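You operate a simulated robot arm through the tools that you are given. There is no shell and no other tool. Be economical: measure what you need, move in short steps, check, and stop when the job is done.

You run a simulated robot arm. Do the job below in one go: nothing can be reset, and whatever is moved stays where it is left.

Task
Rinse the green ring, dry it on the towel, shut it in the drawer.
Fine: Dip it in the wide white tub, leave it on the striped towel till the drops are gone, lay it in the wide white drawer of the pole rack. Spill a teaspoon at most, drop nothing, leave nothing switched on.
Where things are to end (x, y in the base frame): green ring within 8 cm of [-90, 114].

Only the result counts: the job must be done as asked and must still hold three seconds after the hand-in. Knocking over, shifting, dropping, spilling or breaking anything else fails it. Flat cloth is picked up by pressing the open fingertips on it (5 to 10 N) and closing them slowly along it; thin cloth reads only 2 to 8 mm in the jaws.

Robot
A 6-joint arm with a two-finger parallel gripper on a trunk, on a base that drives. Base frame: it is fixed to the floor where the robot stands at the start and does not move with it; the origin is under the middle of the robot, x ahead of it, y to its left, z up; the surface under the hand at the start is at about z = 82. Units: cm, rad, N and s.
With the tool pointing down near the work surface it reaches from about 16 to 84 cm from the robot's upright axis, wherever it stands. Its first joint turns from -2.897 to 2.897 rad. Places, roughly: striped towel [-100, 100, 75]; striped towel top [-90, 110, 80]; wide white drawer [-90, 110, 70]; wide white drawer inside [-90, 110, 60]; wide white tub [40, 30, 80]. Payload 3.91 kg.
Tool frame: the origin (TCP) lies between the finger pads and is the grasp point; the fingertips stand 3 cm ahead of it; z points along the fingers, y is the line along which they close. The gripper opens to 11 cm. The fingers are 2 cm wide and 1 cm thick; the gripper's body (4.8 by 11.2 cm) begins 5.5 cm behind the TCP.
Orientation is that of the tool frame in the base frame, as a unit quaternion [x, y, z, w]. With the fingers straight down and closing along the base's y, the tool's x points along the base's -x, its y along +y and its z along -z.

Tools
- The arm moves only by the tool drive_tool. Its argument "steps" is a list of rows, each an object of numbers (a shift or turn left out is 0, a gripper value left out holds the last): "grip": the gripper command, from -1 (shut) to 1 (fully open), values between in proportion; "dx", "dy", "dz": the shift along the tool's x, y, z in cm; "rx", "ry", "rz": the turn, a rotation vector about the tool's x, y, z in rad. In form: [{"grip": .., "dx": .., "dy": .., "dz": .., "rx": .., "ry": .., "rz": ..}, ...]. A call has 1 to 8 rows; each row shifts and turns the commanded pose from where the row before left it, along the tool's axes as they then stand. Rows are played at 5 a second. More than 5 cm and 0.15 rad between two rows, or a gripper value outside its range, and nothing of the call is played. Where a pose cannot be reached the arm comes as near as it can. A force on the tool above 90 N (or 10 N above the force at the start of the call, whichever is more), or a blocked arm, ends the call early, and 0.2 s more pass. Each finger travels about 10.8 cm/s and halts on what it meets, pressing with about 30 N; the grip force reading is that of the motor and also rises with nothing between the fingers. The clock runs only during rows and for 0.2 s after the last one: add rows that do not move to give the fingers time. It gives the time, the measured TCP pose, the force on the tool (base axes), the opening and the grip force at its end, in the units of the frame above (readings bear some noise), with the torque about the TCP (base axes, N m) and any sound that the robot's microphone picked up.
- Cameras (640 x 400 px; columns grow to the right, rows downward): "scene" is now at [-11.85, 6.75, 145.61]; the picture's right is [0.79, -0.62, 0.00], its down [-0.40, -0.51, -0.76] and it looks along [0.47, 0.60, -0.65] (base axes); focal length 214 px, centre (320, 200). "wrist" rides on the gripper at [7.7, 0.7, -11.4] in the tool frame; the picture's right is [-0.09, 1.00, 0.00], its down [-0.80, -0.07, -0.59] and it looks along [-0.59, -0.05, 0.80] (tool axes); focal length 270 px, centre (320, 200). There is no depth. A picture from a camera that has moved, and an enlarged one, comes with that camera's place and axes in the base frame and with its lens.
- snapshot(camera): a new picture of that camera. No time passes.
- slide_trunk(by): slides the trunk up (or, below 0, down) by that many cm; the arm and the scene camera ride with it, the base frame stays. It gives what a move gives, with no picture.
- steer(legs): drives the robot by 1 to 6 legs, each [ahead, left, turn to the left] in cm, cm and rad, along the robot's own axes; the way and the turn of a leg run together, so that a leg with both is an arc; at most 150 cm and 3.142 rad a leg. The arm and the cameras ride along, it lands a little off, and it stops where it bumps. It gives what a move gives.
- head_to(pan, tilt): turns the head with the scene camera to pan (to the left, within 1.501 rad either way) and tilt (down, from -0.506 to 1.204), counted from straight ahead of the robot. It gives what a move gives.
- inspect(camera, box): a new picture of the part [left, top, right, bottom] of that camera's present view, enlarged. No time passes.
- hand_in(): hands the job in; it is judged then, once.

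Work in short steps. Places have to be worked out from the pictures, the camera data and where the tool is seen: move nearer, look again, correct. Check each grasp and each placing, and mend what went wrong. You have 120 turns and 78 pictures in all, those below and enlarged ones among them. Open the gripper and draw the arm clear of the work before you hand the job in, unless the task says otherwise; then end with one line.

The tools are called by a JSON object that holds its "op" and its "data". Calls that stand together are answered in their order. drive_tool: Moves the arm, as the interface text tells. Its arguments: {"type":"object","properties":{"steps":{"type":"array"}},"required":["steps"]} The other tools are called the same way: slide_trunk (by) slides the trunk up or down; steer (legs) drives the base; head_to (pan, tilt) turns the head that bears the scene camera; snapshot (camera) takes a picture; inspect (camera, box) takes an enlarged picture of a part of a camera's view; hand_in () hands the job in.

At the start:

```text
t: 0.0
tool_pos: [14.97, 41.25, 125.14]
tcp_rot: [0.0, 1.0, 0.0, 0.0]
contact_force: [-0.5, 0.6, -0.8]
wrist_torque: [0.04, 0.0, -0.02]
grip_width: 11.01
grasp_force: 0.1
trunk travel left (down, up): [-40.0, 14.0]
robot x, y, heading: [0.01, 0.17, -0.004]
head pan, tilt: [0.904, 0.712]
```

scene: 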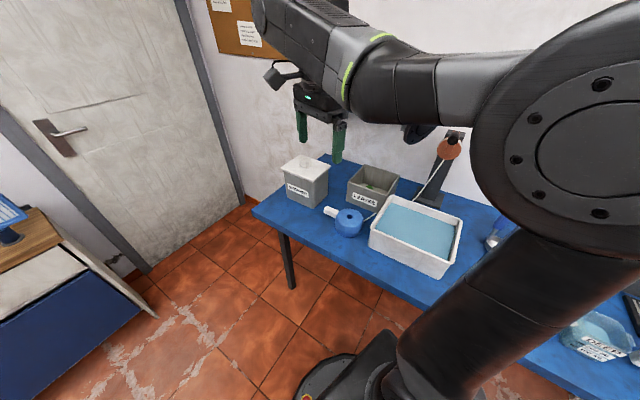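
wrist: 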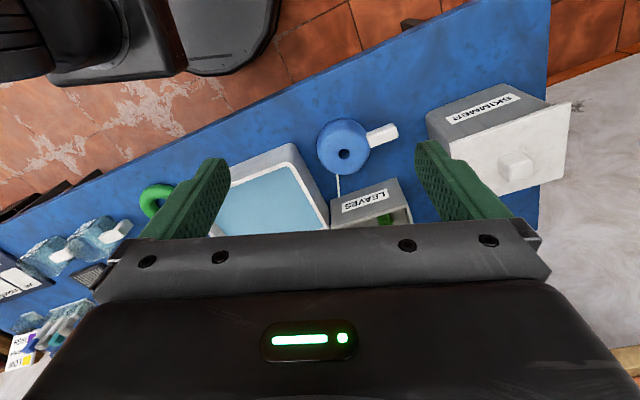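

The ring shows in the wrist view at about (43, -2) on the table, beyond the tub. I turn the head to see it better.

{"op": "head_to", "data": {"pan": -0.1, "tilt": 0.9}}

{"op": "snapshot", "data": {"camera": "scene"}}

{"op": "head_to", "data": {"pan": 1.5, "tilt": 0.6}}

{"op": "snapshot", "data": {"camera": "scene"}}

```text
t: 1.3
tool_pos: [14.96, 41.05, 125.15]
tcp_rot: [0.0, 1.0, 0.0, 0.0]
contact_force: [-0.5, 0.2, 0.3]
wrist_torque: [-0.01, -0.03, -0.01]
grip_width: 11.02
grasp_force: 0.1
trunk travel left (down, up): [-40.0, 14.0]
robot x, y, heading: [0.17, 0.18, 0.001]
head pan, tilt: [-0.099, 0.901]
```

```text
75 pictures are left
camera scene: at [-9.56, -0.63, 144.1], right [-0.1, -1.0, 0.0], down [-0.78, 0.08, -0.62], along [0.62, -0.06, -0.78], focal length 214 px, centre (320, 200)
```

scene: 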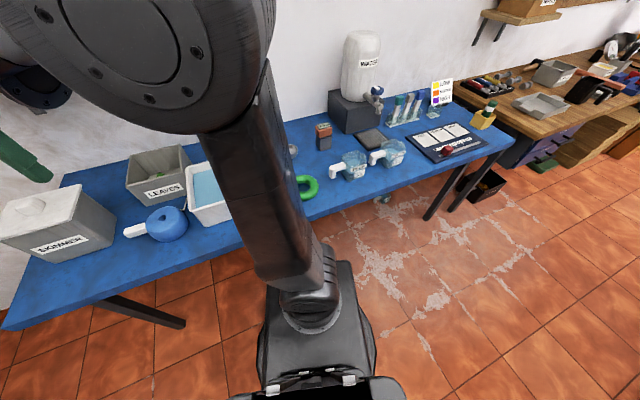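

```text
t: 2.9
tool_pos: [14.96, 41.19, 125.16]
tcp_rot: [0.0, 1.0, 0.0, 0.0]
contact_force: [-0.3, 0.5, -0.2]
wrist_torque: [-0.03, -0.05, -0.02]
grip_width: 11.03
grasp_force: 0.1
trunk travel left (down, up): [-40.0, 14.0]
robot x, y, heading: [0.04, -0.44, 0.003]
head pan, tilt: [1.499, 0.6]
```

```text
74 pictures are left
camera scene: at [-16.44, 8.93, 146.57], right [1.0, -0.07, 0.0], down [-0.04, -0.56, -0.82], along [0.06, 0.82, -0.57], focal length 214 px, centre (320, 200)
```

scene: 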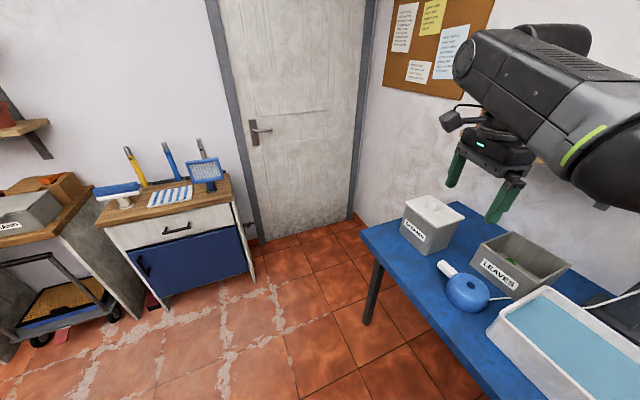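

The rack with its towel and white drawer is behind left. I move the hand high above the ring at about (45, -1.5), with the wrist camera looking at it.

{"op": "drive_tool", "data": {"steps": [{"dx": -2, "dy": -4.5}, {"dx": -2, "dy": -4.5}, {"dx": -2.5, "dy": -4.3}, {"dx": -2.5, "dy": -4.3}, {"dx": -2.5, "dy": -4.3}, {"dx": -2.5, "dy": -4.3}, {"dx": -2.5, "dy": -4.3}, {"dx": -2.5, "dy": -4.3}]}}

{"op": "drive_tool", "data": {"steps": [{"dx": -2.5, "dy": -4.3}, {"dx": -2.5, "dy": -3}, {"dz": 4}, {"dz": 4}, {"dz": 4}, {}]}}

{"op": "snapshot", "data": {"camera": "wrist"}}

```text
t: 4.7
tool_pos: [34.02, 6.12, 125.14]
tcp_rot: [0.0, 1.0, -0.001, -0.001]
contact_force: [0.6, -0.1, -0.5]
wrist_torque: [-0.04, 0.05, -0.01]
grip_width: 11.01
grasp_force: 0.0
trunk travel left (down, up): [-40.0, 14.0]
robot x, y, heading: [0.17, -0.27, -0.002]
head pan, tilt: [1.499, 0.6]
```

```text
t: 6.1
tool_pos: [38.77, -0.74, 112.94]
tcp_rot: [0.0, 1.0, 0.0, 0.0]
contact_force: [0.8, 0.3, 0.5]
wrist_torque: [-0.02, 0.02, 0.0]
grip_width: 11.01
grasp_force: 0.1
trunk travel left (down, up): [-40.0, 14.0]
robot x, y, heading: [0.16, 0.02, 0.005]
head pan, tilt: [1.499, 0.6]
```

```text
73 pictures are left
camera wrist: at [30.99, -0.1, 124.52], right [0.09, 1.0, 0.0], down [0.8, -0.07, 0.59], along [0.59, -0.05, -0.8], focal length 270 px, centre (320, 200)
```

wrist: 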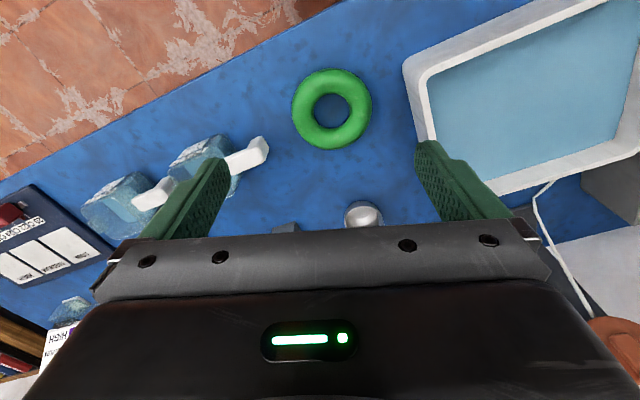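

The ring centre is about (44, 0.5), 12 cm wide with a tube of nearly 3 cm. I go above its -y side, partly close, and look again.

{"op": "drive_tool", "data": {"steps": [{"grip": 0.1, "dx": -2.7, "dy": -2, "dz": 4}, {"dx": -2.6, "dy": -1.5, "dz": 4}, {"dz": 4}, {"dz": 2}, {}]}}

{"op": "snapshot", "data": {"camera": "wrist"}}

```text
refused: row 1 steps farther than a row can; nothing moved
```

```text
72 pictures are left
camera wrist: at [30.99, -0.1, 124.52], right [0.09, 1.0, 0.0], down [0.8, -0.07, 0.59], along [0.59, -0.05, -0.8], focal length 270 px, centre (320, 200)
```

wrist: 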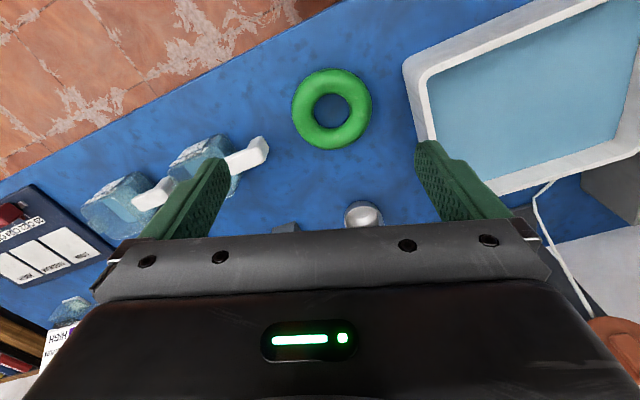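

Row was too long; same motion in smaller rows.

{"op": "drive_tool", "data": {"steps": [{"grip": 0.1, "dx": -2.7, "dy": -2, "dz": 3}, {"dx": -2.6, "dy": -1.5, "dz": 3}, {"dz": 4}, {"dz": 4}, {}]}}

{"op": "snapshot", "data": {"camera": "wrist"}}

```text
t: 7.3
tool_pos: [44.17, -4.62, 99.0]
tcp_rot: [0.001, 1.0, 0.001, 0.0]
contact_force: [0.1, -0.1, -0.1]
wrist_torque: [0.0, -0.03, 0.0]
grip_width: 6.04
grasp_force: 0.1
trunk travel left (down, up): [-40.0, 14.0]
robot x, y, heading: [0.0, 0.23, -0.002]
head pan, tilt: [1.499, 0.6]
```

```text
71 pictures are left
camera wrist: at [36.46, -3.87, 110.49], right [0.09, 1.0, 0.0], down [0.8, -0.07, 0.59], along [0.59, -0.05, -0.8], focal length 270 px, centre (320, 200)
```

wrist: 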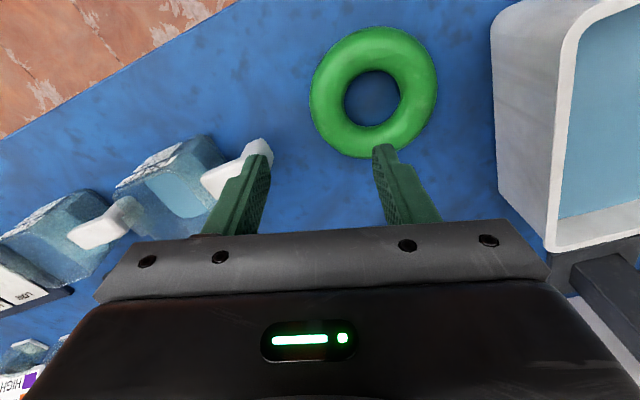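

Ring confirmed at (44.1, 0.5). I lower over its side tube, the last part gently.

{"op": "drive_tool", "data": {"steps": [{"dy": 0.3, "dz": 4}, {"dz": 4}, {"dz": 3}, {"dz": 1}, {}]}}

{"op": "snapshot", "data": {"camera": "wrist"}}

```text
t: 8.5
tool_pos: [44.38, -4.02, 87.09]
tcp_rot: [0.0, 1.0, 0.0, 0.0]
contact_force: [-0.2, -0.5, 0.4]
wrist_torque: [-0.01, -0.04, -0.01]
grip_width: 6.04
grasp_force: 0.1
trunk travel left (down, up): [-40.0, 14.0]
robot x, y, heading: [-0.23, 0.05, -0.002]
head pan, tilt: [1.499, 0.6]
```

```text
70 pictures are left
camera wrist: at [36.63, -3.28, 98.64], right [0.09, 1.0, 0.0], down [0.8, -0.07, 0.59], along [0.59, -0.05, -0.8], focal length 270 px, centre (320, 200)
```

wrist: 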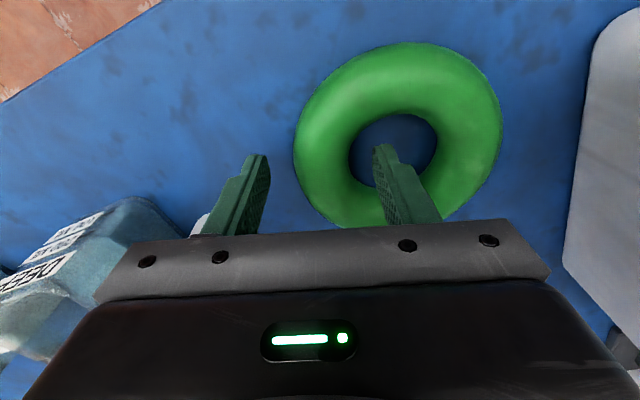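

The inner finger is over the hole, the outer outside. I lower the last 1.7 cm and close.

{"op": "drive_tool", "data": {"steps": [{"dx": 0.4, "dz": 0.6}, {"dz": 0.6}, {"dz": 0.4}, {}]}}

{"op": "drive_tool", "data": {"steps": [{"grip": -0.2}, {"grip": -0.4}, {"grip": -0.6}, {"grip": -1}, {}, {}]}}

{"op": "snapshot", "data": {"camera": "wrist"}}

```text
t: 9.5
tool_pos: [43.82, -4.06, 85.62]
tcp_rot: [0.0, 1.0, 0.0, -0.001]
contact_force: [0.8, -0.1, 0.0]
wrist_torque: [-0.03, -0.03, 0.06]
grip_width: 6.07
grasp_force: 0.0
trunk travel left (down, up): [-40.0, 14.0]
robot x, y, heading: [-0.29, 0.44, 0.0]
head pan, tilt: [1.499, 0.6]
```

```text
t: 10.9
tool_pos: [43.92, -4.11, 85.47]
tcp_rot: [0.0, 1.0, 0.0, 0.0]
contact_force: [0.6, -0.5, -0.3]
wrist_torque: [0.0, 0.04, -0.01]
grip_width: 3.36
grasp_force: 29.6
trunk travel left (down, up): [-40.0, 14.0]
robot x, y, heading: [-0.13, -0.13, -0.001]
head pan, tilt: [1.499, 0.6]
```

```text
69 pictures are left
camera wrist: at [36.14, -3.35, 97.06], right [0.09, 1.0, 0.0], down [0.8, -0.07, 0.59], along [0.59, -0.05, -0.8], focal length 270 px, centre (320, 200)
```

wrist: 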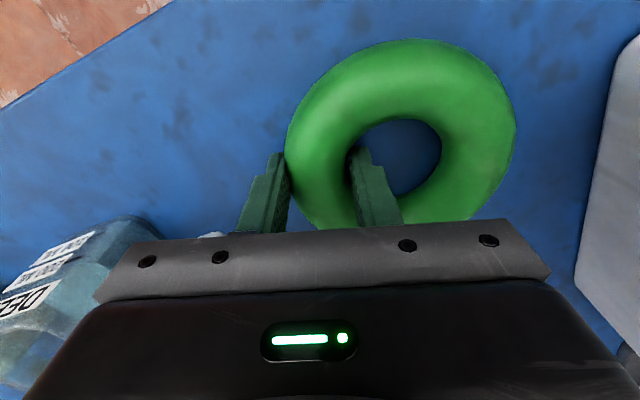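

Gripped at 3.4 cm. I lift straight up and look.

{"op": "drive_tool", "data": {"steps": [{"dz": -2}, {"dz": -4}, {"dz": -4}, {"dz": -4}, {"dz": -4}, {"dz": -4}, {}]}}

{"op": "head_to", "data": {"pan": 0.6, "tilt": 0.8}}

{"op": "snapshot", "data": {"camera": "wrist"}}

{"op": "snapshot", "data": {"camera": "scene"}}

```text
t: 12.5
tool_pos: [43.99, -4.05, 107.98]
tcp_rot: [0.0, 1.0, 0.0, 0.0]
contact_force: [0.8, 0.0, 0.0]
wrist_torque: [-0.02, -0.03, -0.01]
grip_width: 3.35
grasp_force: 30.2
trunk travel left (down, up): [-40.0, 14.0]
robot x, y, heading: [0.19, -0.18, 0.003]
head pan, tilt: [1.499, 0.6]
```

```text
t: 13.7
tool_pos: [44.07, -4.2, 107.95]
tcp_rot: [0.0, 1.0, 0.0, 0.0]
contact_force: [-0.2, -0.5, -1.1]
wrist_torque: [-0.02, -0.01, 0.02]
grip_width: 3.33
grasp_force: 29.9
trunk travel left (down, up): [-40.0, 14.0]
robot x, y, heading: [0.35, 0.13, -0.003]
head pan, tilt: [0.6, 0.799]
```

```text
68 pictures are left
camera wrist: at [36.28, -3.3, 119.42], right [0.09, 1.0, 0.0], down [0.8, -0.07, 0.59], along [0.59, -0.05, -0.8], focal length 270 px, centre (320, 200)
```

wrist: 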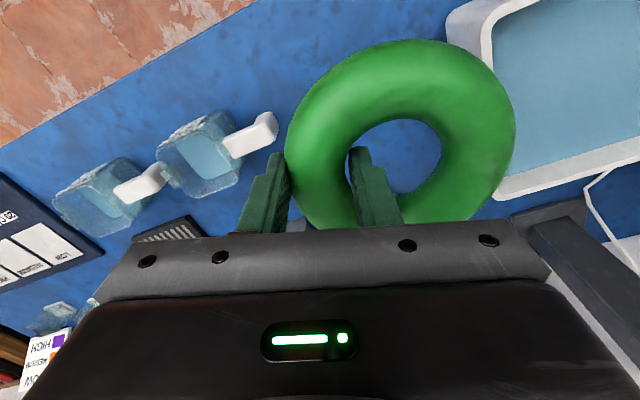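

```text
67 pictures are left
camera scene: at [-10.41, 4.66, 144.89], right [0.57, -0.82, 0.0], down [-0.59, -0.41, -0.7], along [0.57, 0.39, -0.72], focal length 214 px, centre (320, 200)
```

scene: 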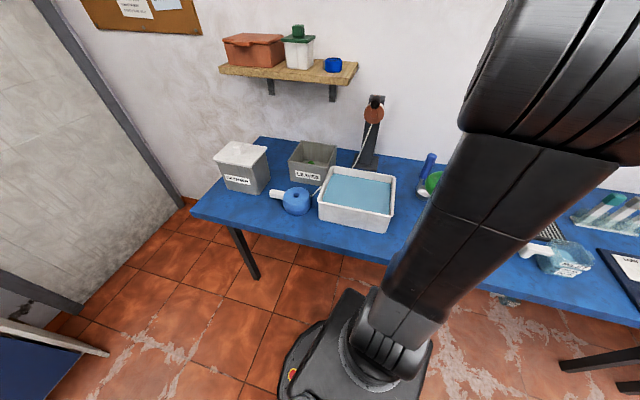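

The ring is held flat. I carry it at z 108 over the tub (about x 44, y 25) and look.

{"op": "drive_tool", "data": {"steps": [{"dy": 4.5}, {"dy": 4.5}, {"dy": 4.5}, {"dy": 4.5}, {"dy": 4.5}, {"dy": 2}, {}]}}

{"op": "snapshot", "data": {"camera": "wrist"}}

{"op": "snapshot", "data": {"camera": "scene"}}

```text
t: 15.3
tool_pos: [43.98, 20.13, 107.69]
tcp_rot: [0.0, 1.0, 0.0, 0.0]
contact_force: [0.0, 0.5, 0.0]
wrist_torque: [-0.01, -0.05, 0.0]
grip_width: 3.34
grasp_force: 30.4
trunk travel left (down, up): [-40.0, 14.0]
robot x, y, heading: [-0.07, 0.18, -0.001]
head pan, tilt: [0.6, 0.799]
```

```text
66 pictures are left
camera wrist: at [36.15, 20.9, 119.19], right [0.09, 1.0, 0.0], down [0.8, -0.07, 0.59], along [0.59, -0.05, -0.8], focal length 270 px, centre (320, 200)
```

wrist: 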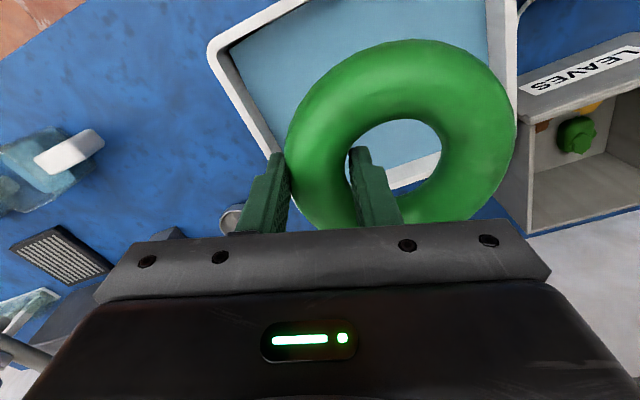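

```text
65 pictures are left
camera scene: at [-10.41, 4.66, 144.89], right [0.56, -0.83, 0.0], down [-0.59, -0.41, -0.7], along [0.58, 0.39, -0.72], focal length 214 px, centre (320, 200)
```

scene: 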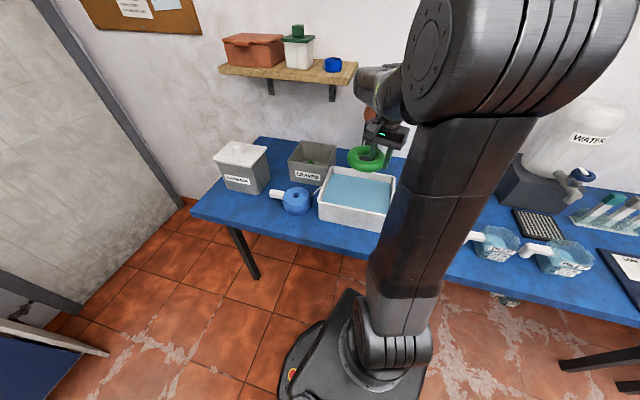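

The ring is above the tub, whose centre I compute as about (43.8, 25). I check the freeboard closely before dipping.

{"op": "inspect", "data": {"camera": "scene", "box": [270, 110, 430, 260]}}

```text
2.67 times, centred on (350, 185) of scene
camera zoom: at [-10.41, 4.66, 144.89], right [0.56, -0.83, 0.0], down [-0.59, -0.41, -0.7], along [0.58, 0.39, -0.72], focal length 572 px, centre (240, 240)
```

zoom: 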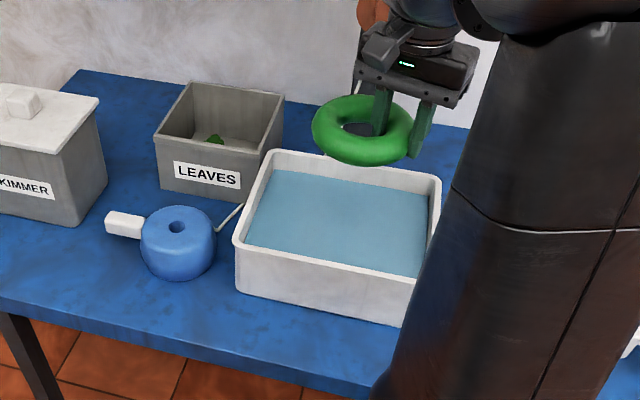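

Water is roughly 3 cm below the rim (surface about z 88). I lower slowly.

{"op": "drive_tool", "data": {"steps": [{"dz": 3}, {"dz": 3}, {"dz": 3}, {"dz": 2}, {"dz": 2}, {}]}}

{"op": "snapshot", "data": {"camera": "wrist"}}

{"op": "inspect", "data": {"camera": "scene", "box": [270, 110, 430, 260]}}

```text
t: 16.7
tool_pos: [44.05, 20.23, 94.65]
tcp_rot: [0.0, 1.0, -0.001, 0.0]
contact_force: [-0.2, 0.7, -0.7]
wrist_torque: [-0.04, -0.03, -0.03]
grip_width: 3.34
grasp_force: 29.8
trunk travel left (down, up): [-40.0, 14.0]
robot x, y, heading: [0.07, -0.12, -0.005]
head pan, tilt: [0.6, 0.799]
```

```text
63 pictures are left
camera wrist: at [36.31, 21.02, 106.08], right [0.09, 1.0, 0.0], down [0.8, -0.07, 0.59], along [0.59, -0.05, -0.8], focal length 270 px, centre (320, 200)
```

wrist: 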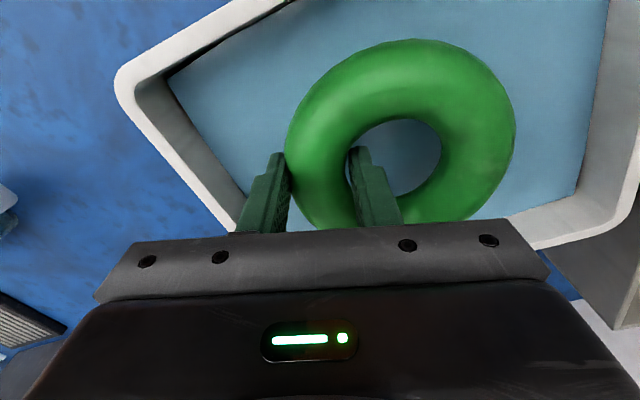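

```text
2.67 times, centred on (350, 185) of scene
camera zoom: at [-10.4, 4.68, 144.89], right [0.56, -0.83, 0.0], down [-0.59, -0.41, -0.7], along [0.58, 0.39, -0.72], focal length 572 px, centre (240, 240)
```

zoom: 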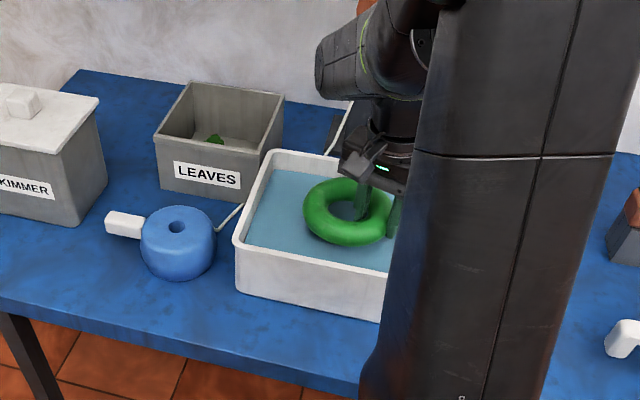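

Well centred; I lower slowly into the water to about z 87.

{"op": "drive_tool", "data": {"steps": [{"dz": 1.2}, {"dz": 1.2}, {"dz": 1}, {"dz": 1}, {"dz": 1}, {"dz": 1}, {"dz": 0.8}, {}]}}

{"op": "snapshot", "data": {"camera": "wrist"}}

{"op": "inspect", "data": {"camera": "scene", "box": [270, 110, 430, 260]}}

```text
t: 18.5
tool_pos: [43.99, 20.48, 87.26]
tcp_rot: [0.0, 1.0, 0.0, -0.001]
contact_force: [-0.2, -0.7, -1.3]
wrist_torque: [-0.04, 0.0, -0.02]
grip_width: 3.32
grasp_force: 30.0
trunk travel left (down, up): [-40.0, 14.0]
robot x, y, heading: [0.03, -0.06, 0.001]
head pan, tilt: [0.6, 0.799]
```

```text
61 pictures are left
camera wrist: at [36.18, 21.11, 98.81], right [0.09, 1.0, 0.0], down [0.8, -0.07, 0.59], along [0.59, -0.05, -0.8], focal length 270 px, centre (320, 200)
```

wrist: 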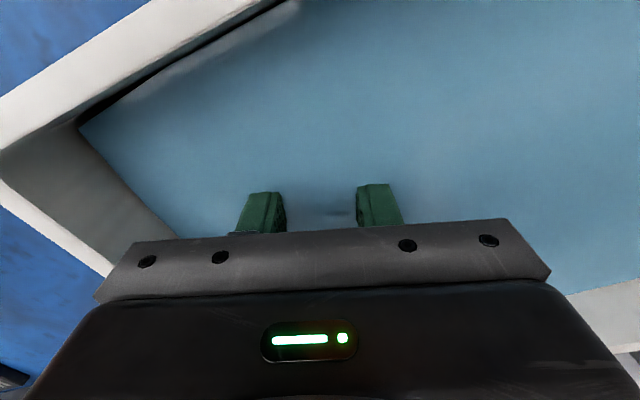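

```text
2.67 times, centred on (350, 185) of scene
camera zoom: at [-10.4, 4.67, 144.89], right [0.56, -0.83, 0.0], down [-0.59, -0.41, -0.7], along [0.58, 0.39, -0.72], focal length 572 px, centre (240, 240)
```

zoom: 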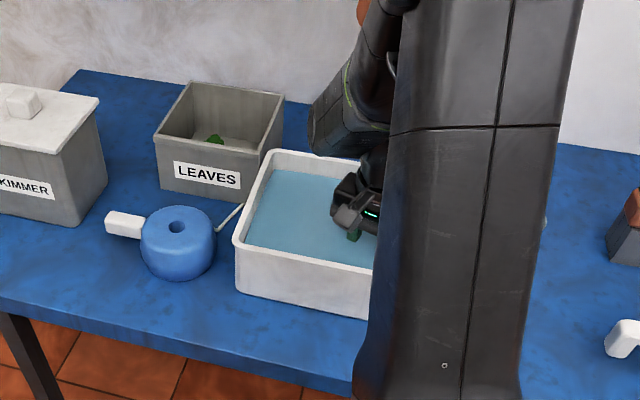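

Fully submerged. I hold it a couple of seconds, then lift slowly and let it drip above the tub.

{"op": "drive_tool", "data": {"steps": [{}, {}, {}, {}, {}, {}, {}, {}]}}

{"op": "drive_tool", "data": {"steps": [{}, {"dz": -1}, {"dz": -1}, {"dz": -1}, {"dz": -1.2}, {"dz": -1.5}, {"dz": -1.5}, {}]}}

{"op": "drive_tool", "data": {"steps": [{}, {}, {}, {}, {}, {}, {}, {}]}}

{"op": "snapshot", "data": {"camera": "wrist"}}

```text
t: 20.3
tool_pos: [43.91, 20.33, 87.34]
tcp_rot: [0.0, 1.0, 0.0, -0.001]
contact_force: [-0.1, -0.2, -1.2]
wrist_torque: [0.01, 0.0, 0.03]
grip_width: 3.3
grasp_force: 29.7
trunk travel left (down, up): [-40.0, 14.0]
robot x, y, heading: [-0.12, -0.39, -0.002]
head pan, tilt: [0.6, 0.799]
```

```text
t: 22.1
tool_pos: [44.17, 20.15, 94.61]
tcp_rot: [0.0, 1.0, 0.0, 0.0]
contact_force: [0.4, 0.3, 0.0]
wrist_torque: [-0.01, 0.01, -0.02]
grip_width: 3.3
grasp_force: 30.1
trunk travel left (down, up): [-40.0, 14.0]
robot x, y, heading: [-0.04, -0.29, -0.004]
head pan, tilt: [0.6, 0.799]
```

```text
t: 23.9
tool_pos: [44.08, 20.13, 94.53]
tcp_rot: [0.0, 1.0, 0.0, -0.001]
contact_force: [0.2, -0.5, -0.7]
wrist_torque: [-0.02, -0.02, -0.01]
grip_width: 3.29
grasp_force: 29.9
trunk travel left (down, up): [-40.0, 14.0]
robot x, y, heading: [-0.08, 0.15, -0.0]
head pan, tilt: [0.6, 0.799]
```

```text
59 pictures are left
camera wrist: at [36.25, 20.93, 106.1], right [0.09, 1.0, 0.0], down [0.8, -0.07, 0.59], along [0.59, -0.05, -0.8], focal length 270 px, centre (320, 200)
```

wrist: 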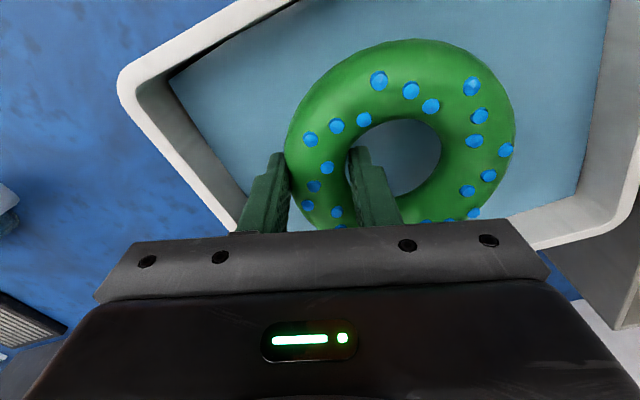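

Drops are on the ring. I wait a bit more over the tub to see whether it drips off.

{"op": "drive_tool", "data": {"steps": [{}, {}, {}, {}, {}, {}, {}, {}]}}

{"op": "drive_tool", "data": {"steps": [{}, {}, {}, {}, {}, {}, {}, {}]}}

{"op": "snapshot", "data": {"camera": "wrist"}}

{"op": "head_to", "data": {"pan": 1.5, "tilt": 0.7}}

{"op": "inspect", "data": {"camera": "scene", "box": [60, 80, 280, 300]}}

```text
t: 25.7
tool_pos: [44.02, 20.17, 94.54]
tcp_rot: [0.0, 1.0, 0.001, -0.001]
contact_force: [-0.2, -0.2, -0.9]
wrist_torque: [-0.04, -0.01, 0.03]
grip_width: 3.3
grasp_force: 30.3
trunk travel left (down, up): [-40.0, 14.0]
robot x, y, heading: [-0.11, 0.03, -0.004]
head pan, tilt: [0.6, 0.799]
```

```text
t: 27.5
tool_pos: [43.96, 20.27, 94.6]
tcp_rot: [0.0, 1.0, -0.001, 0.0]
contact_force: [0.4, -0.7, -0.2]
wrist_torque: [-0.03, 0.02, 0.0]
grip_width: 3.28
grasp_force: 30.6
trunk travel left (down, up): [-40.0, 14.0]
robot x, y, heading: [-0.24, -0.37, -0.002]
head pan, tilt: [0.6, 0.799]
```

```text
58 pictures are left
camera wrist: at [36.25, 20.93, 106.1], right [0.09, 1.0, 0.0], down [0.8, -0.07, 0.59], along [0.59, -0.05, -0.8], focal length 270 px, centre (320, 200)
```

wrist: 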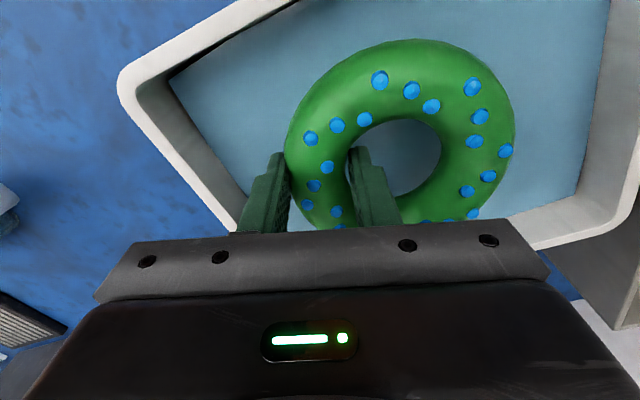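

```text
t: 28.7
tool_pos: [44.02, 20.15, 94.56]
tcp_rot: [0.0, 1.0, 0.0, 0.0]
contact_force: [-0.8, 0.2, -0.7]
wrist_torque: [-0.05, -0.05, -0.03]
grip_width: 3.24
grasp_force: 30.1
trunk travel left (down, up): [-40.0, 14.0]
robot x, y, heading: [-0.09, -0.15, -0.001]
head pan, tilt: [1.499, 0.7]
```

```text
1.82 times, centred on (170, 190) of scene
camera zoom: at [-16.45, 8.58, 145.71], right [1.0, -0.07, 0.0], down [-0.05, -0.64, -0.76], along [0.06, 0.76, -0.64], focal length 390 px, centre (593, 218)
```

zoom: 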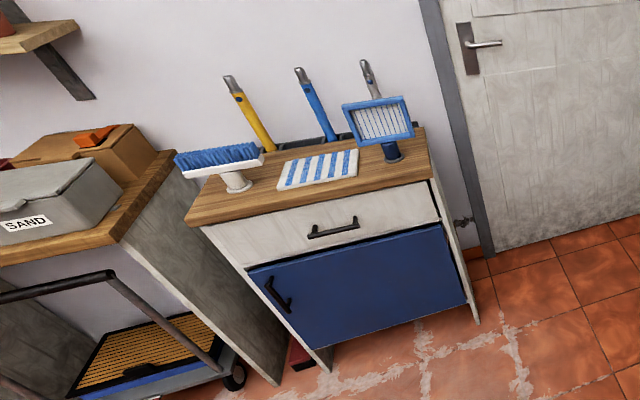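

Drops stay on. The rack faces me at roughly (-92, 114), front edge from (-116, 92) to (-57, 106). I lift the ring high, back off from the table and turn toward the rack.

{"op": "drive_tool", "data": {"steps": [{"dz": -4}, {"dz": -4}, {"dz": -4}, {"dz": -4}, {"dz": -4}, {"dz": -4}, {}]}}

{"op": "steer", "data": {"legs": [[-30, 0, 0], [0, 0, 1.8]]}}

{"op": "head_to", "data": {"pan": 0.1, "tilt": 0.6}}

{"op": "snapshot", "data": {"camera": "scene"}}

```text
t: 30.3
tool_pos: [43.8, 20.69, 118.44]
tcp_rot: [0.0, 1.0, 0.0, 0.0]
contact_force: [0.2, -1.0, -0.3]
wrist_torque: [-0.02, 0.0, 0.01]
grip_width: 3.26
grasp_force: 29.8
trunk travel left (down, up): [-40.0, 14.0]
robot x, y, heading: [0.2, 0.01, 0.001]
head pan, tilt: [1.499, 0.7]
```

```text
t: 36.8
tool_pos: [-60.57, 37.42, 118.54]
tcp_rot: [0.79, -0.614, 0.0, 0.0]
contact_force: [-0.2, 0.2, -1.0]
wrist_torque: [0.0, -0.04, 0.01]
grip_width: 3.26
grasp_force: 29.6
trunk travel left (down, up): [-40.0, 14.0]
robot x, y, heading: [-29.72, 0.22, 1.821]
head pan, tilt: [1.499, 0.7]
```

```text
t: 38.3
tool_pos: [-60.59, 37.5, 118.48]
tcp_rot: [0.789, -0.614, 0.0, 0.0]
contact_force: [0.5, 0.1, -0.6]
wrist_torque: [0.01, -0.03, -0.01]
grip_width: 3.24
grasp_force: 29.9
trunk travel left (down, up): [-40.0, 14.0]
robot x, y, heading: [-29.78, 0.05, 1.824]
head pan, tilt: [0.099, 0.6]
```

```text
56 pictures are left
camera scene: at [-28.68, -7.92, 146.57], right [0.94, 0.34, 0.0], down [0.19, -0.53, -0.82], along [-0.28, 0.78, -0.57], focal length 214 px, centre (320, 200)
```

scene: 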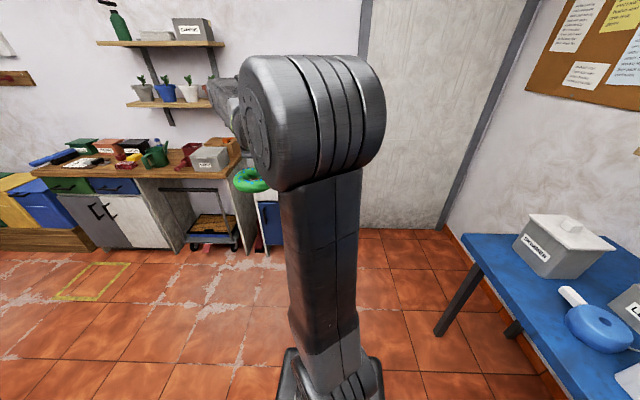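

The way is clear. I drive to about (-60, 45), somewhat right of the rack, facing the wall so the rack shows left of the arm.

{"op": "steer", "data": {"legs": [[0, 0, -0.3], [40, 31, 0]]}}

{"op": "head_to", "data": {"pan": 0.6, "tilt": 0.8}}

{"op": "snapshot", "data": {"camera": "scene"}}

{"op": "snapshot", "data": {"camera": "wrist"}}

```text
t: 42.2
tool_pos: [-77.64, 86.05, 118.49]
tcp_rot: [-0.689, 0.725, 0.0, -0.001]
contact_force: [0.8, -0.2, -0.9]
wrist_torque: [0.01, -0.03, 0.01]
grip_width: 3.24
grasp_force: 30.0
trunk travel left (down, up): [-40.0, 14.0]
robot x, y, heading: [-59.56, 41.32, 1.523]
head pan, tilt: [0.099, 0.6]
```

```text
t: 43.2
tool_pos: [-77.66, 86.08, 118.46]
tcp_rot: [-0.689, 0.725, 0.0, 0.0]
contact_force: [-0.3, 0.7, 0.0]
wrist_torque: [0.0, -0.06, 0.02]
grip_width: 3.21
grasp_force: 29.6
trunk travel left (down, up): [-40.0, 14.0]
robot x, y, heading: [-59.33, 41.1, 1.515]
head pan, tilt: [0.6, 0.799]
```

```text
55 pictures are left
camera scene: at [-64.49, 31.37, 144.89], right [0.85, 0.52, 0.0], down [0.37, -0.61, -0.7], along [-0.36, 0.6, -0.72], focal length 214 px, centre (320, 200)
```

scene: 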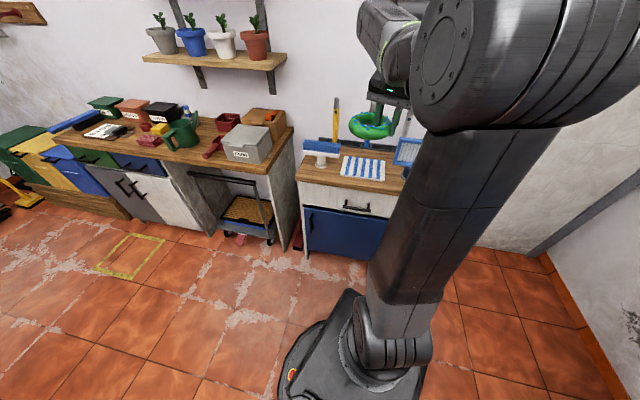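

```text
54 pictures are left
camera wrist: at [-78.8, 78.55, 129.99], right [-0.99, 0.14, 0.0], down [0.11, 0.8, 0.59], along [0.08, 0.59, -0.8], focal length 270 px, centre (320, 200)
```

wrist: 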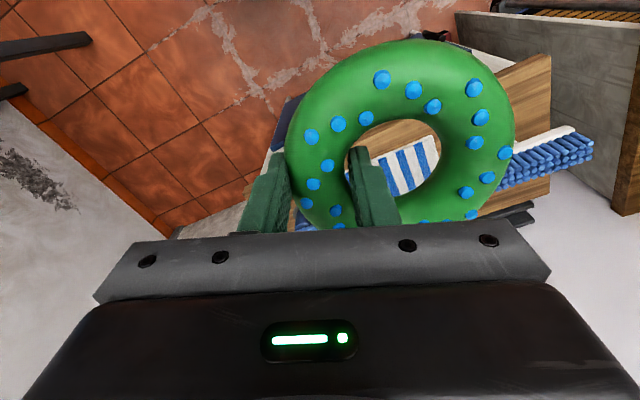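

{"op": "inspect", "data": {"camera": "scene", "box": [280, 90, 440, 260]}}

```text
2.35 times, centred on (360, 175) of scene
camera zoom: at [-64.49, 31.37, 144.89], right [0.85, 0.52, 0.0], down [0.37, -0.61, -0.7], along [-0.36, 0.6, -0.72], focal length 505 px, centre (226, 259)
```

zoom: 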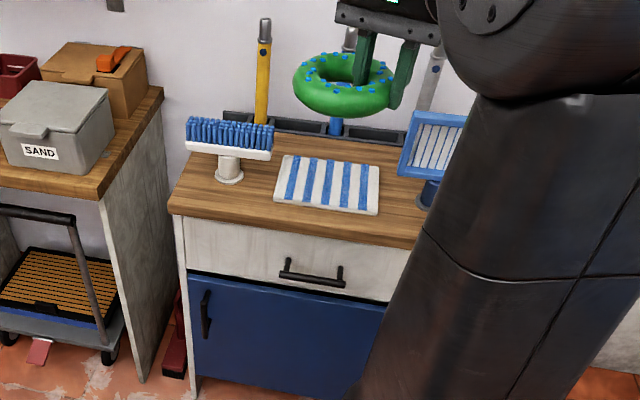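

Towel centre computes to about (-90, 115), roughly 20x16 cm, between the brush (right end near x -99.5) and the mesh (left edge near x -77.5). I carry the ring high toward centre (-92, 114), i.e. TCP (-87.5, 114), and look.

{"op": "drive_tool", "data": {"steps": [{"dx": -4.4, "dy": 1.9}, {"dx": -4.4, "dy": 1.9}, {"dx": -4.4, "dy": 1.9}, {"dx": -4.4, "dy": 1.9}, {"dx": -4.4, "dy": 1.9}, {"dx": -4.4, "dy": 1.9}, {}]}}

{"op": "snapshot", "data": {"camera": "wrist"}}

{"op": "inspect", "data": {"camera": "scene", "box": [280, 90, 440, 260]}}

```text
t: 44.8
tool_pos: [-86.84, 111.71, 115.61]
tcp_rot: [-0.688, 0.725, 0.017, 0.007]
contact_force: [-0.1, -1.1, -0.8]
wrist_torque: [0.08, 0.0, -0.02]
grip_width: 3.23
grasp_force: 29.7
out of reach, approached as far as the arm can: row 6
trunk travel left (down, up): [-40.0, 14.0]
robot x, y, heading: [-58.93, 41.31, 1.516]
head pan, tilt: [0.6, 0.799]
```

```text
52 pictures are left
camera wrist: at [-87.84, 103.74, 126.85], right [-0.99, 0.14, 0.02], down [0.12, 0.78, 0.62], along [0.07, 0.62, -0.79], focal length 270 px, centre (320, 200)
```

wrist: 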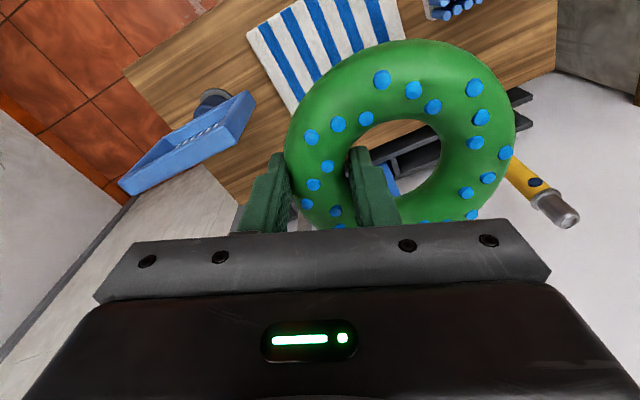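

```text
2.35 times, centred on (360, 175) of scene
camera zoom: at [-64.37, 31.08, 144.88], right [0.85, 0.52, 0.0], down [0.37, -0.61, -0.7], along [-0.36, 0.6, -0.72], focal length 505 px, centre (226, 259)
```

zoom: 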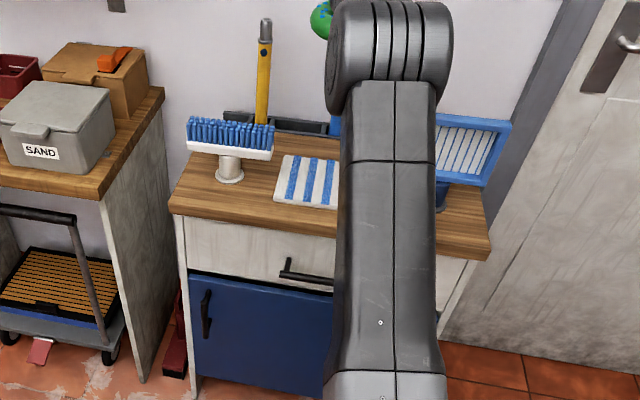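

That was the reach limit at this height (tool slightly tilted). I pull back a little and drive 8 cm ahead.

{"op": "drive_tool", "data": {"steps": [{"dx": 4}, {"dx": 4}, {}]}}

{"op": "steer", "data": {"legs": [[8, 0, 0]]}}

```text
t: 45.6
tool_pos: [-87.21, 103.86, 115.41]
tcp_rot: [-0.689, 0.725, -0.001, 0.001]
contact_force: [-0.7, -0.3, -0.1]
wrist_torque: [0.02, -0.04, 0.01]
grip_width: 3.23
grasp_force: 29.8
trunk travel left (down, up): [-40.0, 14.0]
robot x, y, heading: [-59.43, 41.03, 1.513]
head pan, tilt: [0.6, 0.799]
```

```text
t: 46.6
tool_pos: [-86.79, 112.02, 115.31]
tcp_rot: [-0.689, 0.725, 0.0, -0.001]
contact_force: [0.1, 0.4, -0.6]
wrist_torque: [-0.02, -0.02, -0.02]
grip_width: 3.22
grasp_force: 29.7
trunk travel left (down, up): [-40.0, 14.0]
robot x, y, heading: [-58.75, 49.73, 1.521]
head pan, tilt: [0.6, 0.799]
```

Now above the target with margin. I lower to about z 98 and check.

{"op": "drive_tool", "data": {"steps": [{"dx": -1.3, "dz": 4}, {"dz": 4}, {"dz": 4}, {"dz": 3}, {"dz": 2}, {}]}}

{"op": "snapshot", "data": {"camera": "wrist"}}

{"op": "head_to", "data": {"pan": 0.95, "tilt": 0.8}}

{"op": "snapshot", "data": {"camera": "scene"}}

```text
t: 48.0
tool_pos: [-86.44, 113.23, 98.47]
tcp_rot: [-0.688, 0.726, 0.0, -0.001]
contact_force: [-0.1, 0.2, -0.8]
wrist_torque: [0.01, -0.03, 0.0]
grip_width: 3.22
grasp_force: 30.3
trunk travel left (down, up): [-40.0, 14.0]
robot x, y, heading: [-59.54, 49.69, 1.522]
head pan, tilt: [0.6, 0.799]
```

```text
50 pictures are left
camera wrist: at [-87.73, 105.69, 110.01], right [-0.99, 0.14, 0.0], down [0.11, 0.8, 0.59], along [0.08, 0.59, -0.8], focal length 270 px, centre (320, 200)
```

wrist: 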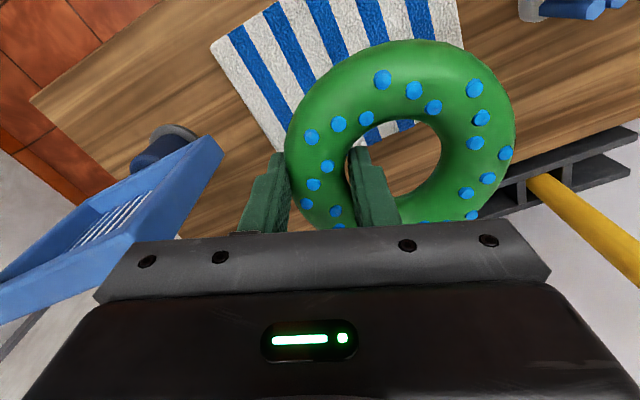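

```text
t: 48.9
tool_pos: [-86.52, 113.31, 98.56]
tcp_rot: [-0.689, 0.725, 0.0, 0.0]
contact_force: [0.2, -0.5, -0.9]
wrist_torque: [0.06, -0.03, 0.02]
grip_width: 3.23
grasp_force: 30.1
trunk travel left (down, up): [-40.0, 14.0]
robot x, y, heading: [-59.32, 49.52, 1.522]
head pan, tilt: [0.949, 0.799]
```

```text
49 pictures are left
camera scene: at [-66.17, 37.57, 144.89], right [0.62, 0.78, 0.0], down [0.56, -0.45, -0.7], along [-0.54, 0.44, -0.72], focal length 214 px, centre (320, 200)
```

scene: 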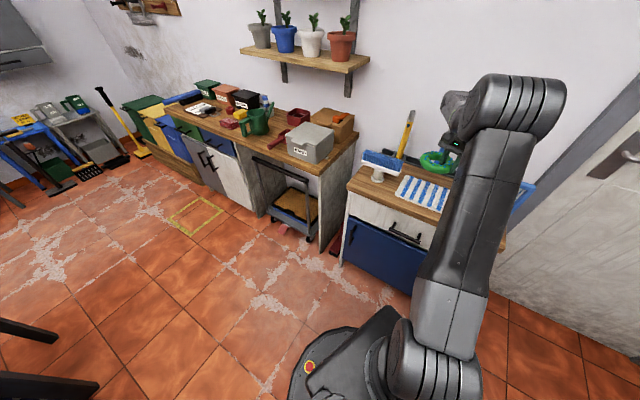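

The wrist view puts the towel centre near (-90, 112). I shift 1.5 cm back toward the robot and lower further, then check.

{"op": "drive_tool", "data": {"steps": [{"dx": 1.5, "dz": 3}, {"dz": 3}, {"dz": 3}, {"dz": 1.5}, {}]}}

{"op": "snapshot", "data": {"camera": "wrist"}}

{"op": "inspect", "data": {"camera": "scene", "box": [330, 110, 490, 230]}}

```text
t: 50.1
tool_pos: [-86.74, 111.74, 87.91]
tcp_rot: [-0.688, 0.726, 0.0, 0.001]
contact_force: [0.5, 0.1, -0.7]
wrist_torque: [0.04, -0.01, 0.03]
grip_width: 3.23
grasp_force: 30.1
trunk travel left (down, up): [-40.0, 14.0]
robot x, y, heading: [-58.96, 49.41, 1.521]
head pan, tilt: [0.949, 0.799]
```

```text
48 pictures are left
camera wrist: at [-87.88, 104.18, 99.39], right [-0.99, 0.14, 0.0], down [0.11, 0.8, 0.59], along [0.08, 0.59, -0.8], focal length 270 px, centre (320, 200)
```

wrist: 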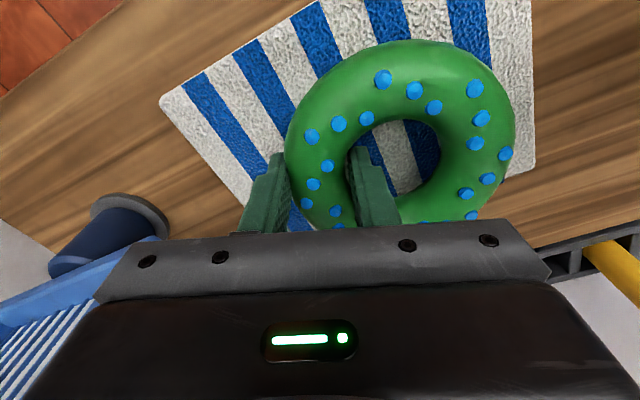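

```text
3.33 times, centred on (410, 170) of scene
camera zoom: at [-66.18, 37.57, 144.89], right [0.62, 0.78, 0.0], down [0.56, -0.45, -0.7], along [-0.54, 0.43, -0.72], focal length 715 px, centre (20, 300)
```

zoom: 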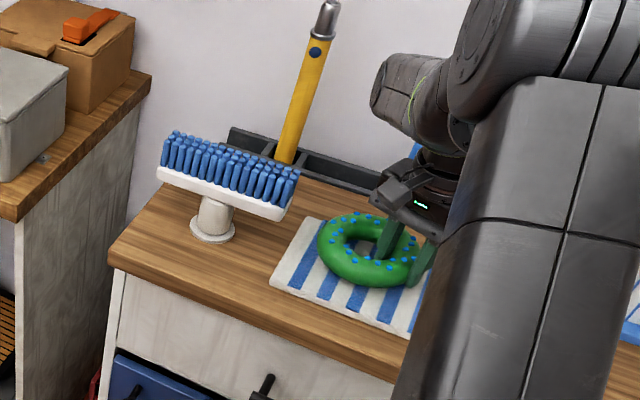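

The ring is well over the towel, clear of brush and mesh. I lower gently until contact.

{"op": "drive_tool", "data": {"steps": [{"dx": 0.4, "dy": -0.6, "dz": 1}, {"dz": 1}, {"dz": 0.7}, {"dz": 0.5}, {}]}}

```text
t: 51.2
tool_pos: [-86.14, 111.65, 86.42]
tcp_rot: [-0.689, 0.724, 0.013, 0.005]
contact_force: [3.0, -7.0, 37.8]
wrist_torque: [-0.79, -0.62, 0.02]
grip_width: 3.1
grasp_force: 30.1
trunk travel left (down, up): [-40.0, 14.0]
robot x, y, heading: [-59.12, 49.42, 1.515]
head pan, tilt: [0.949, 0.799]
stopped in row 5: the force on the tool passed its limit at 92 N (the readings are from after the stop); the commanded pose is now the measured one
```

Contact came at z about 86.5, higher than I thought. I ease up a bit.

{"op": "drive_tool", "data": {"steps": [{"dz": -0.3}, {}]}}

{"op": "snapshot", "data": {"camera": "wrist"}}

```text
t: 51.8
tool_pos: [-86.16, 111.73, 86.42]
tcp_rot: [-0.689, 0.725, 0.012, 0.004]
contact_force: [3.5, -3.6, 37.8]
wrist_torque: [-0.44, -0.78, 0.18]
grip_width: 3.11
grasp_force: 30.5
trunk travel left (down, up): [-40.0, 14.0]
robot x, y, heading: [-58.96, 49.14, 1.515]
head pan, tilt: [0.949, 0.799]
```

```text
46 pictures are left
camera wrist: at [-87.25, 103.76, 97.73], right [-0.99, 0.14, 0.01], down [0.12, 0.78, 0.61], along [0.07, 0.61, -0.79], focal length 270 px, centre (320, 200)
```

wrist: 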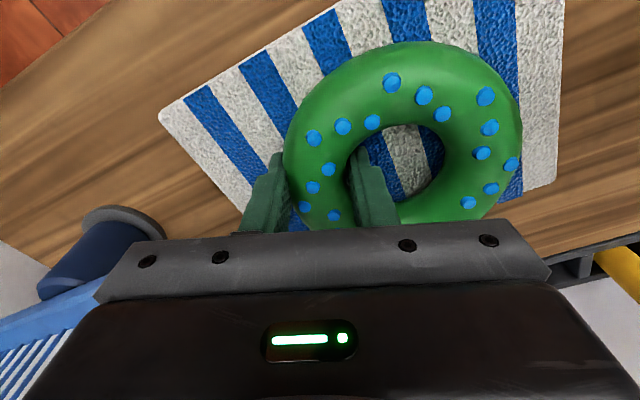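

Still pressing 38 N; I raise more and correct the small tilt.

{"op": "drive_tool", "data": {"steps": [{"dz": -0.4}, {}]}}

```text
t: 52.4
tool_pos: [-86.24, 111.64, 86.39]
tcp_rot: [-0.688, 0.726, 0.009, 0.003]
contact_force: [2.9, -1.3, 19.9]
wrist_torque: [-0.24, -0.45, -0.02]
grip_width: 3.13
grasp_force: 29.8
trunk travel left (down, up): [-40.0, 14.0]
robot x, y, heading: [-58.91, 49.26, 1.519]
head pan, tilt: [0.949, 0.799]
```

{"op": "drive_tool", "data": {"steps": [{"dz": -0.3}, {}]}}

```text
t: 53.0
tool_pos: [-86.17, 111.65, 86.64]
tcp_rot: [-0.689, 0.724, 0.008, 0.002]
contact_force: [-0.2, 0.9, -0.8]
wrist_torque: [-0.02, -0.03, -0.01]
grip_width: 3.11
grasp_force: 29.5
trunk travel left (down, up): [-40.0, 14.0]
robot x, y, heading: [-58.74, 49.3, 1.52]
head pan, tilt: [0.949, 0.799]
```

Unloaded just at contact. I lower a hair and open slowly to about 6 cm.

{"op": "drive_tool", "data": {"steps": [{"dz": 0.1}, {"grip": -0.4}, {"grip": -0.25}, {"grip": -0.1}, {"grip": 0.05}, {"grip": 0.1}, {}]}}

{"op": "drive_tool", "data": {"steps": [{"dz": -2}, {"dz": -3}, {"dz": -4}, {"dz": -4}, {}]}}

{"op": "snapshot", "data": {"camera": "wrist"}}

```text
t: 54.6
tool_pos: [-86.35, 111.67, 86.69]
tcp_rot: [-0.689, 0.725, 0.009, 0.004]
contact_force: [-0.1, 0.5, 0.5]
wrist_torque: [0.04, -0.01, 0.0]
grip_width: 6.05
grasp_force: 0.1
trunk travel left (down, up): [-40.0, 14.0]
robot x, y, heading: [-58.93, 49.57, 1.52]
head pan, tilt: [0.949, 0.799]
```

```text
t: 55.8
tool_pos: [-86.16, 111.18, 99.6]
tcp_rot: [-0.688, 0.726, 0.009, 0.003]
contact_force: [0.0, 0.0, 0.4]
wrist_torque: [0.03, -0.01, 0.0]
grip_width: 6.07
grasp_force: 0.1
trunk travel left (down, up): [-40.0, 14.0]
robot x, y, heading: [-59.05, 49.44, 1.516]
head pan, tilt: [0.949, 0.799]
```

```text
45 pictures are left
camera wrist: at [-87.17, 103.37, 111.13], right [-0.99, 0.14, 0.01], down [0.12, 0.79, 0.61], along [0.08, 0.6, -0.79], focal length 270 px, centre (320, 200)
```

wrist: 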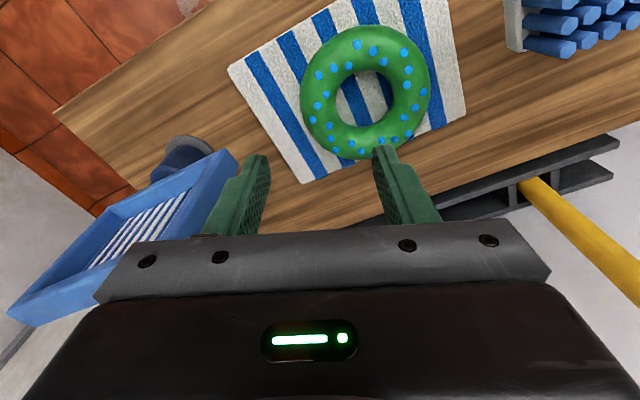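

Ring lies on the towel. While it dries I open the drawer: raise, back the robot off by 25 cm, and view the handle.

{"op": "drive_tool", "data": {"steps": [{"dz": -4}, {"dz": -4}, {"dz": -4}, {"dx": 4}, {"dx": 4}, {"dx": 4}, {}]}}

{"op": "steer", "data": {"legs": [[-25, 0, 0]]}}

{"op": "head_to", "data": {"pan": 0.65, "tilt": 0.75}}

{"op": "snapshot", "data": {"camera": "scene"}}

```text
t: 57.4
tool_pos: [-86.65, 99.02, 111.3]
tcp_rot: [-0.688, 0.725, 0.009, 0.003]
contact_force: [0.3, 0.1, 1.1]
wrist_torque: [0.04, 0.0, 0.03]
grip_width: 6.04
grasp_force: 0.0
trunk travel left (down, up): [-40.0, 14.0]
robot x, y, heading: [-59.01, 49.62, 1.517]
head pan, tilt: [0.949, 0.799]
```

```text
t: 59.2
tool_pos: [-87.98, 73.3, 111.34]
tcp_rot: [-0.689, 0.724, 0.01, 0.004]
contact_force: [0.1, -0.8, 0.0]
wrist_torque: [-0.02, 0.02, -0.01]
grip_width: 6.05
grasp_force: 0.0
trunk travel left (down, up): [-40.0, 14.0]
robot x, y, heading: [-59.93, 23.53, 1.517]
head pan, tilt: [0.949, 0.799]
```

```text
t: 60.0
tool_pos: [-88.0, 73.23, 111.34]
tcp_rot: [-0.688, 0.726, 0.009, 0.004]
contact_force: [-0.6, -0.5, 0.3]
wrist_torque: [0.01, 0.0, -0.03]
grip_width: 6.05
grasp_force: 0.0
trunk travel left (down, up): [-40.0, 14.0]
robot x, y, heading: [-60.42, 23.51, 1.521]
head pan, tilt: [0.649, 0.75]
```

```text
44 pictures are left
camera scene: at [-65.9, 13.58, 145.28], right [0.83, 0.56, 0.0], down [0.38, -0.56, -0.73], along [-0.41, 0.6, -0.68], focal length 214 px, centre (320, 200)
```

scene: 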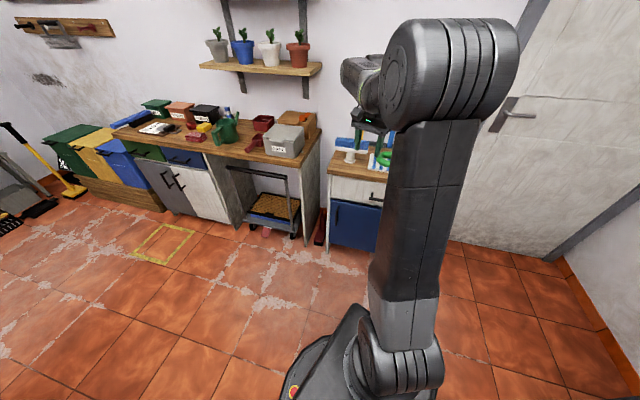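

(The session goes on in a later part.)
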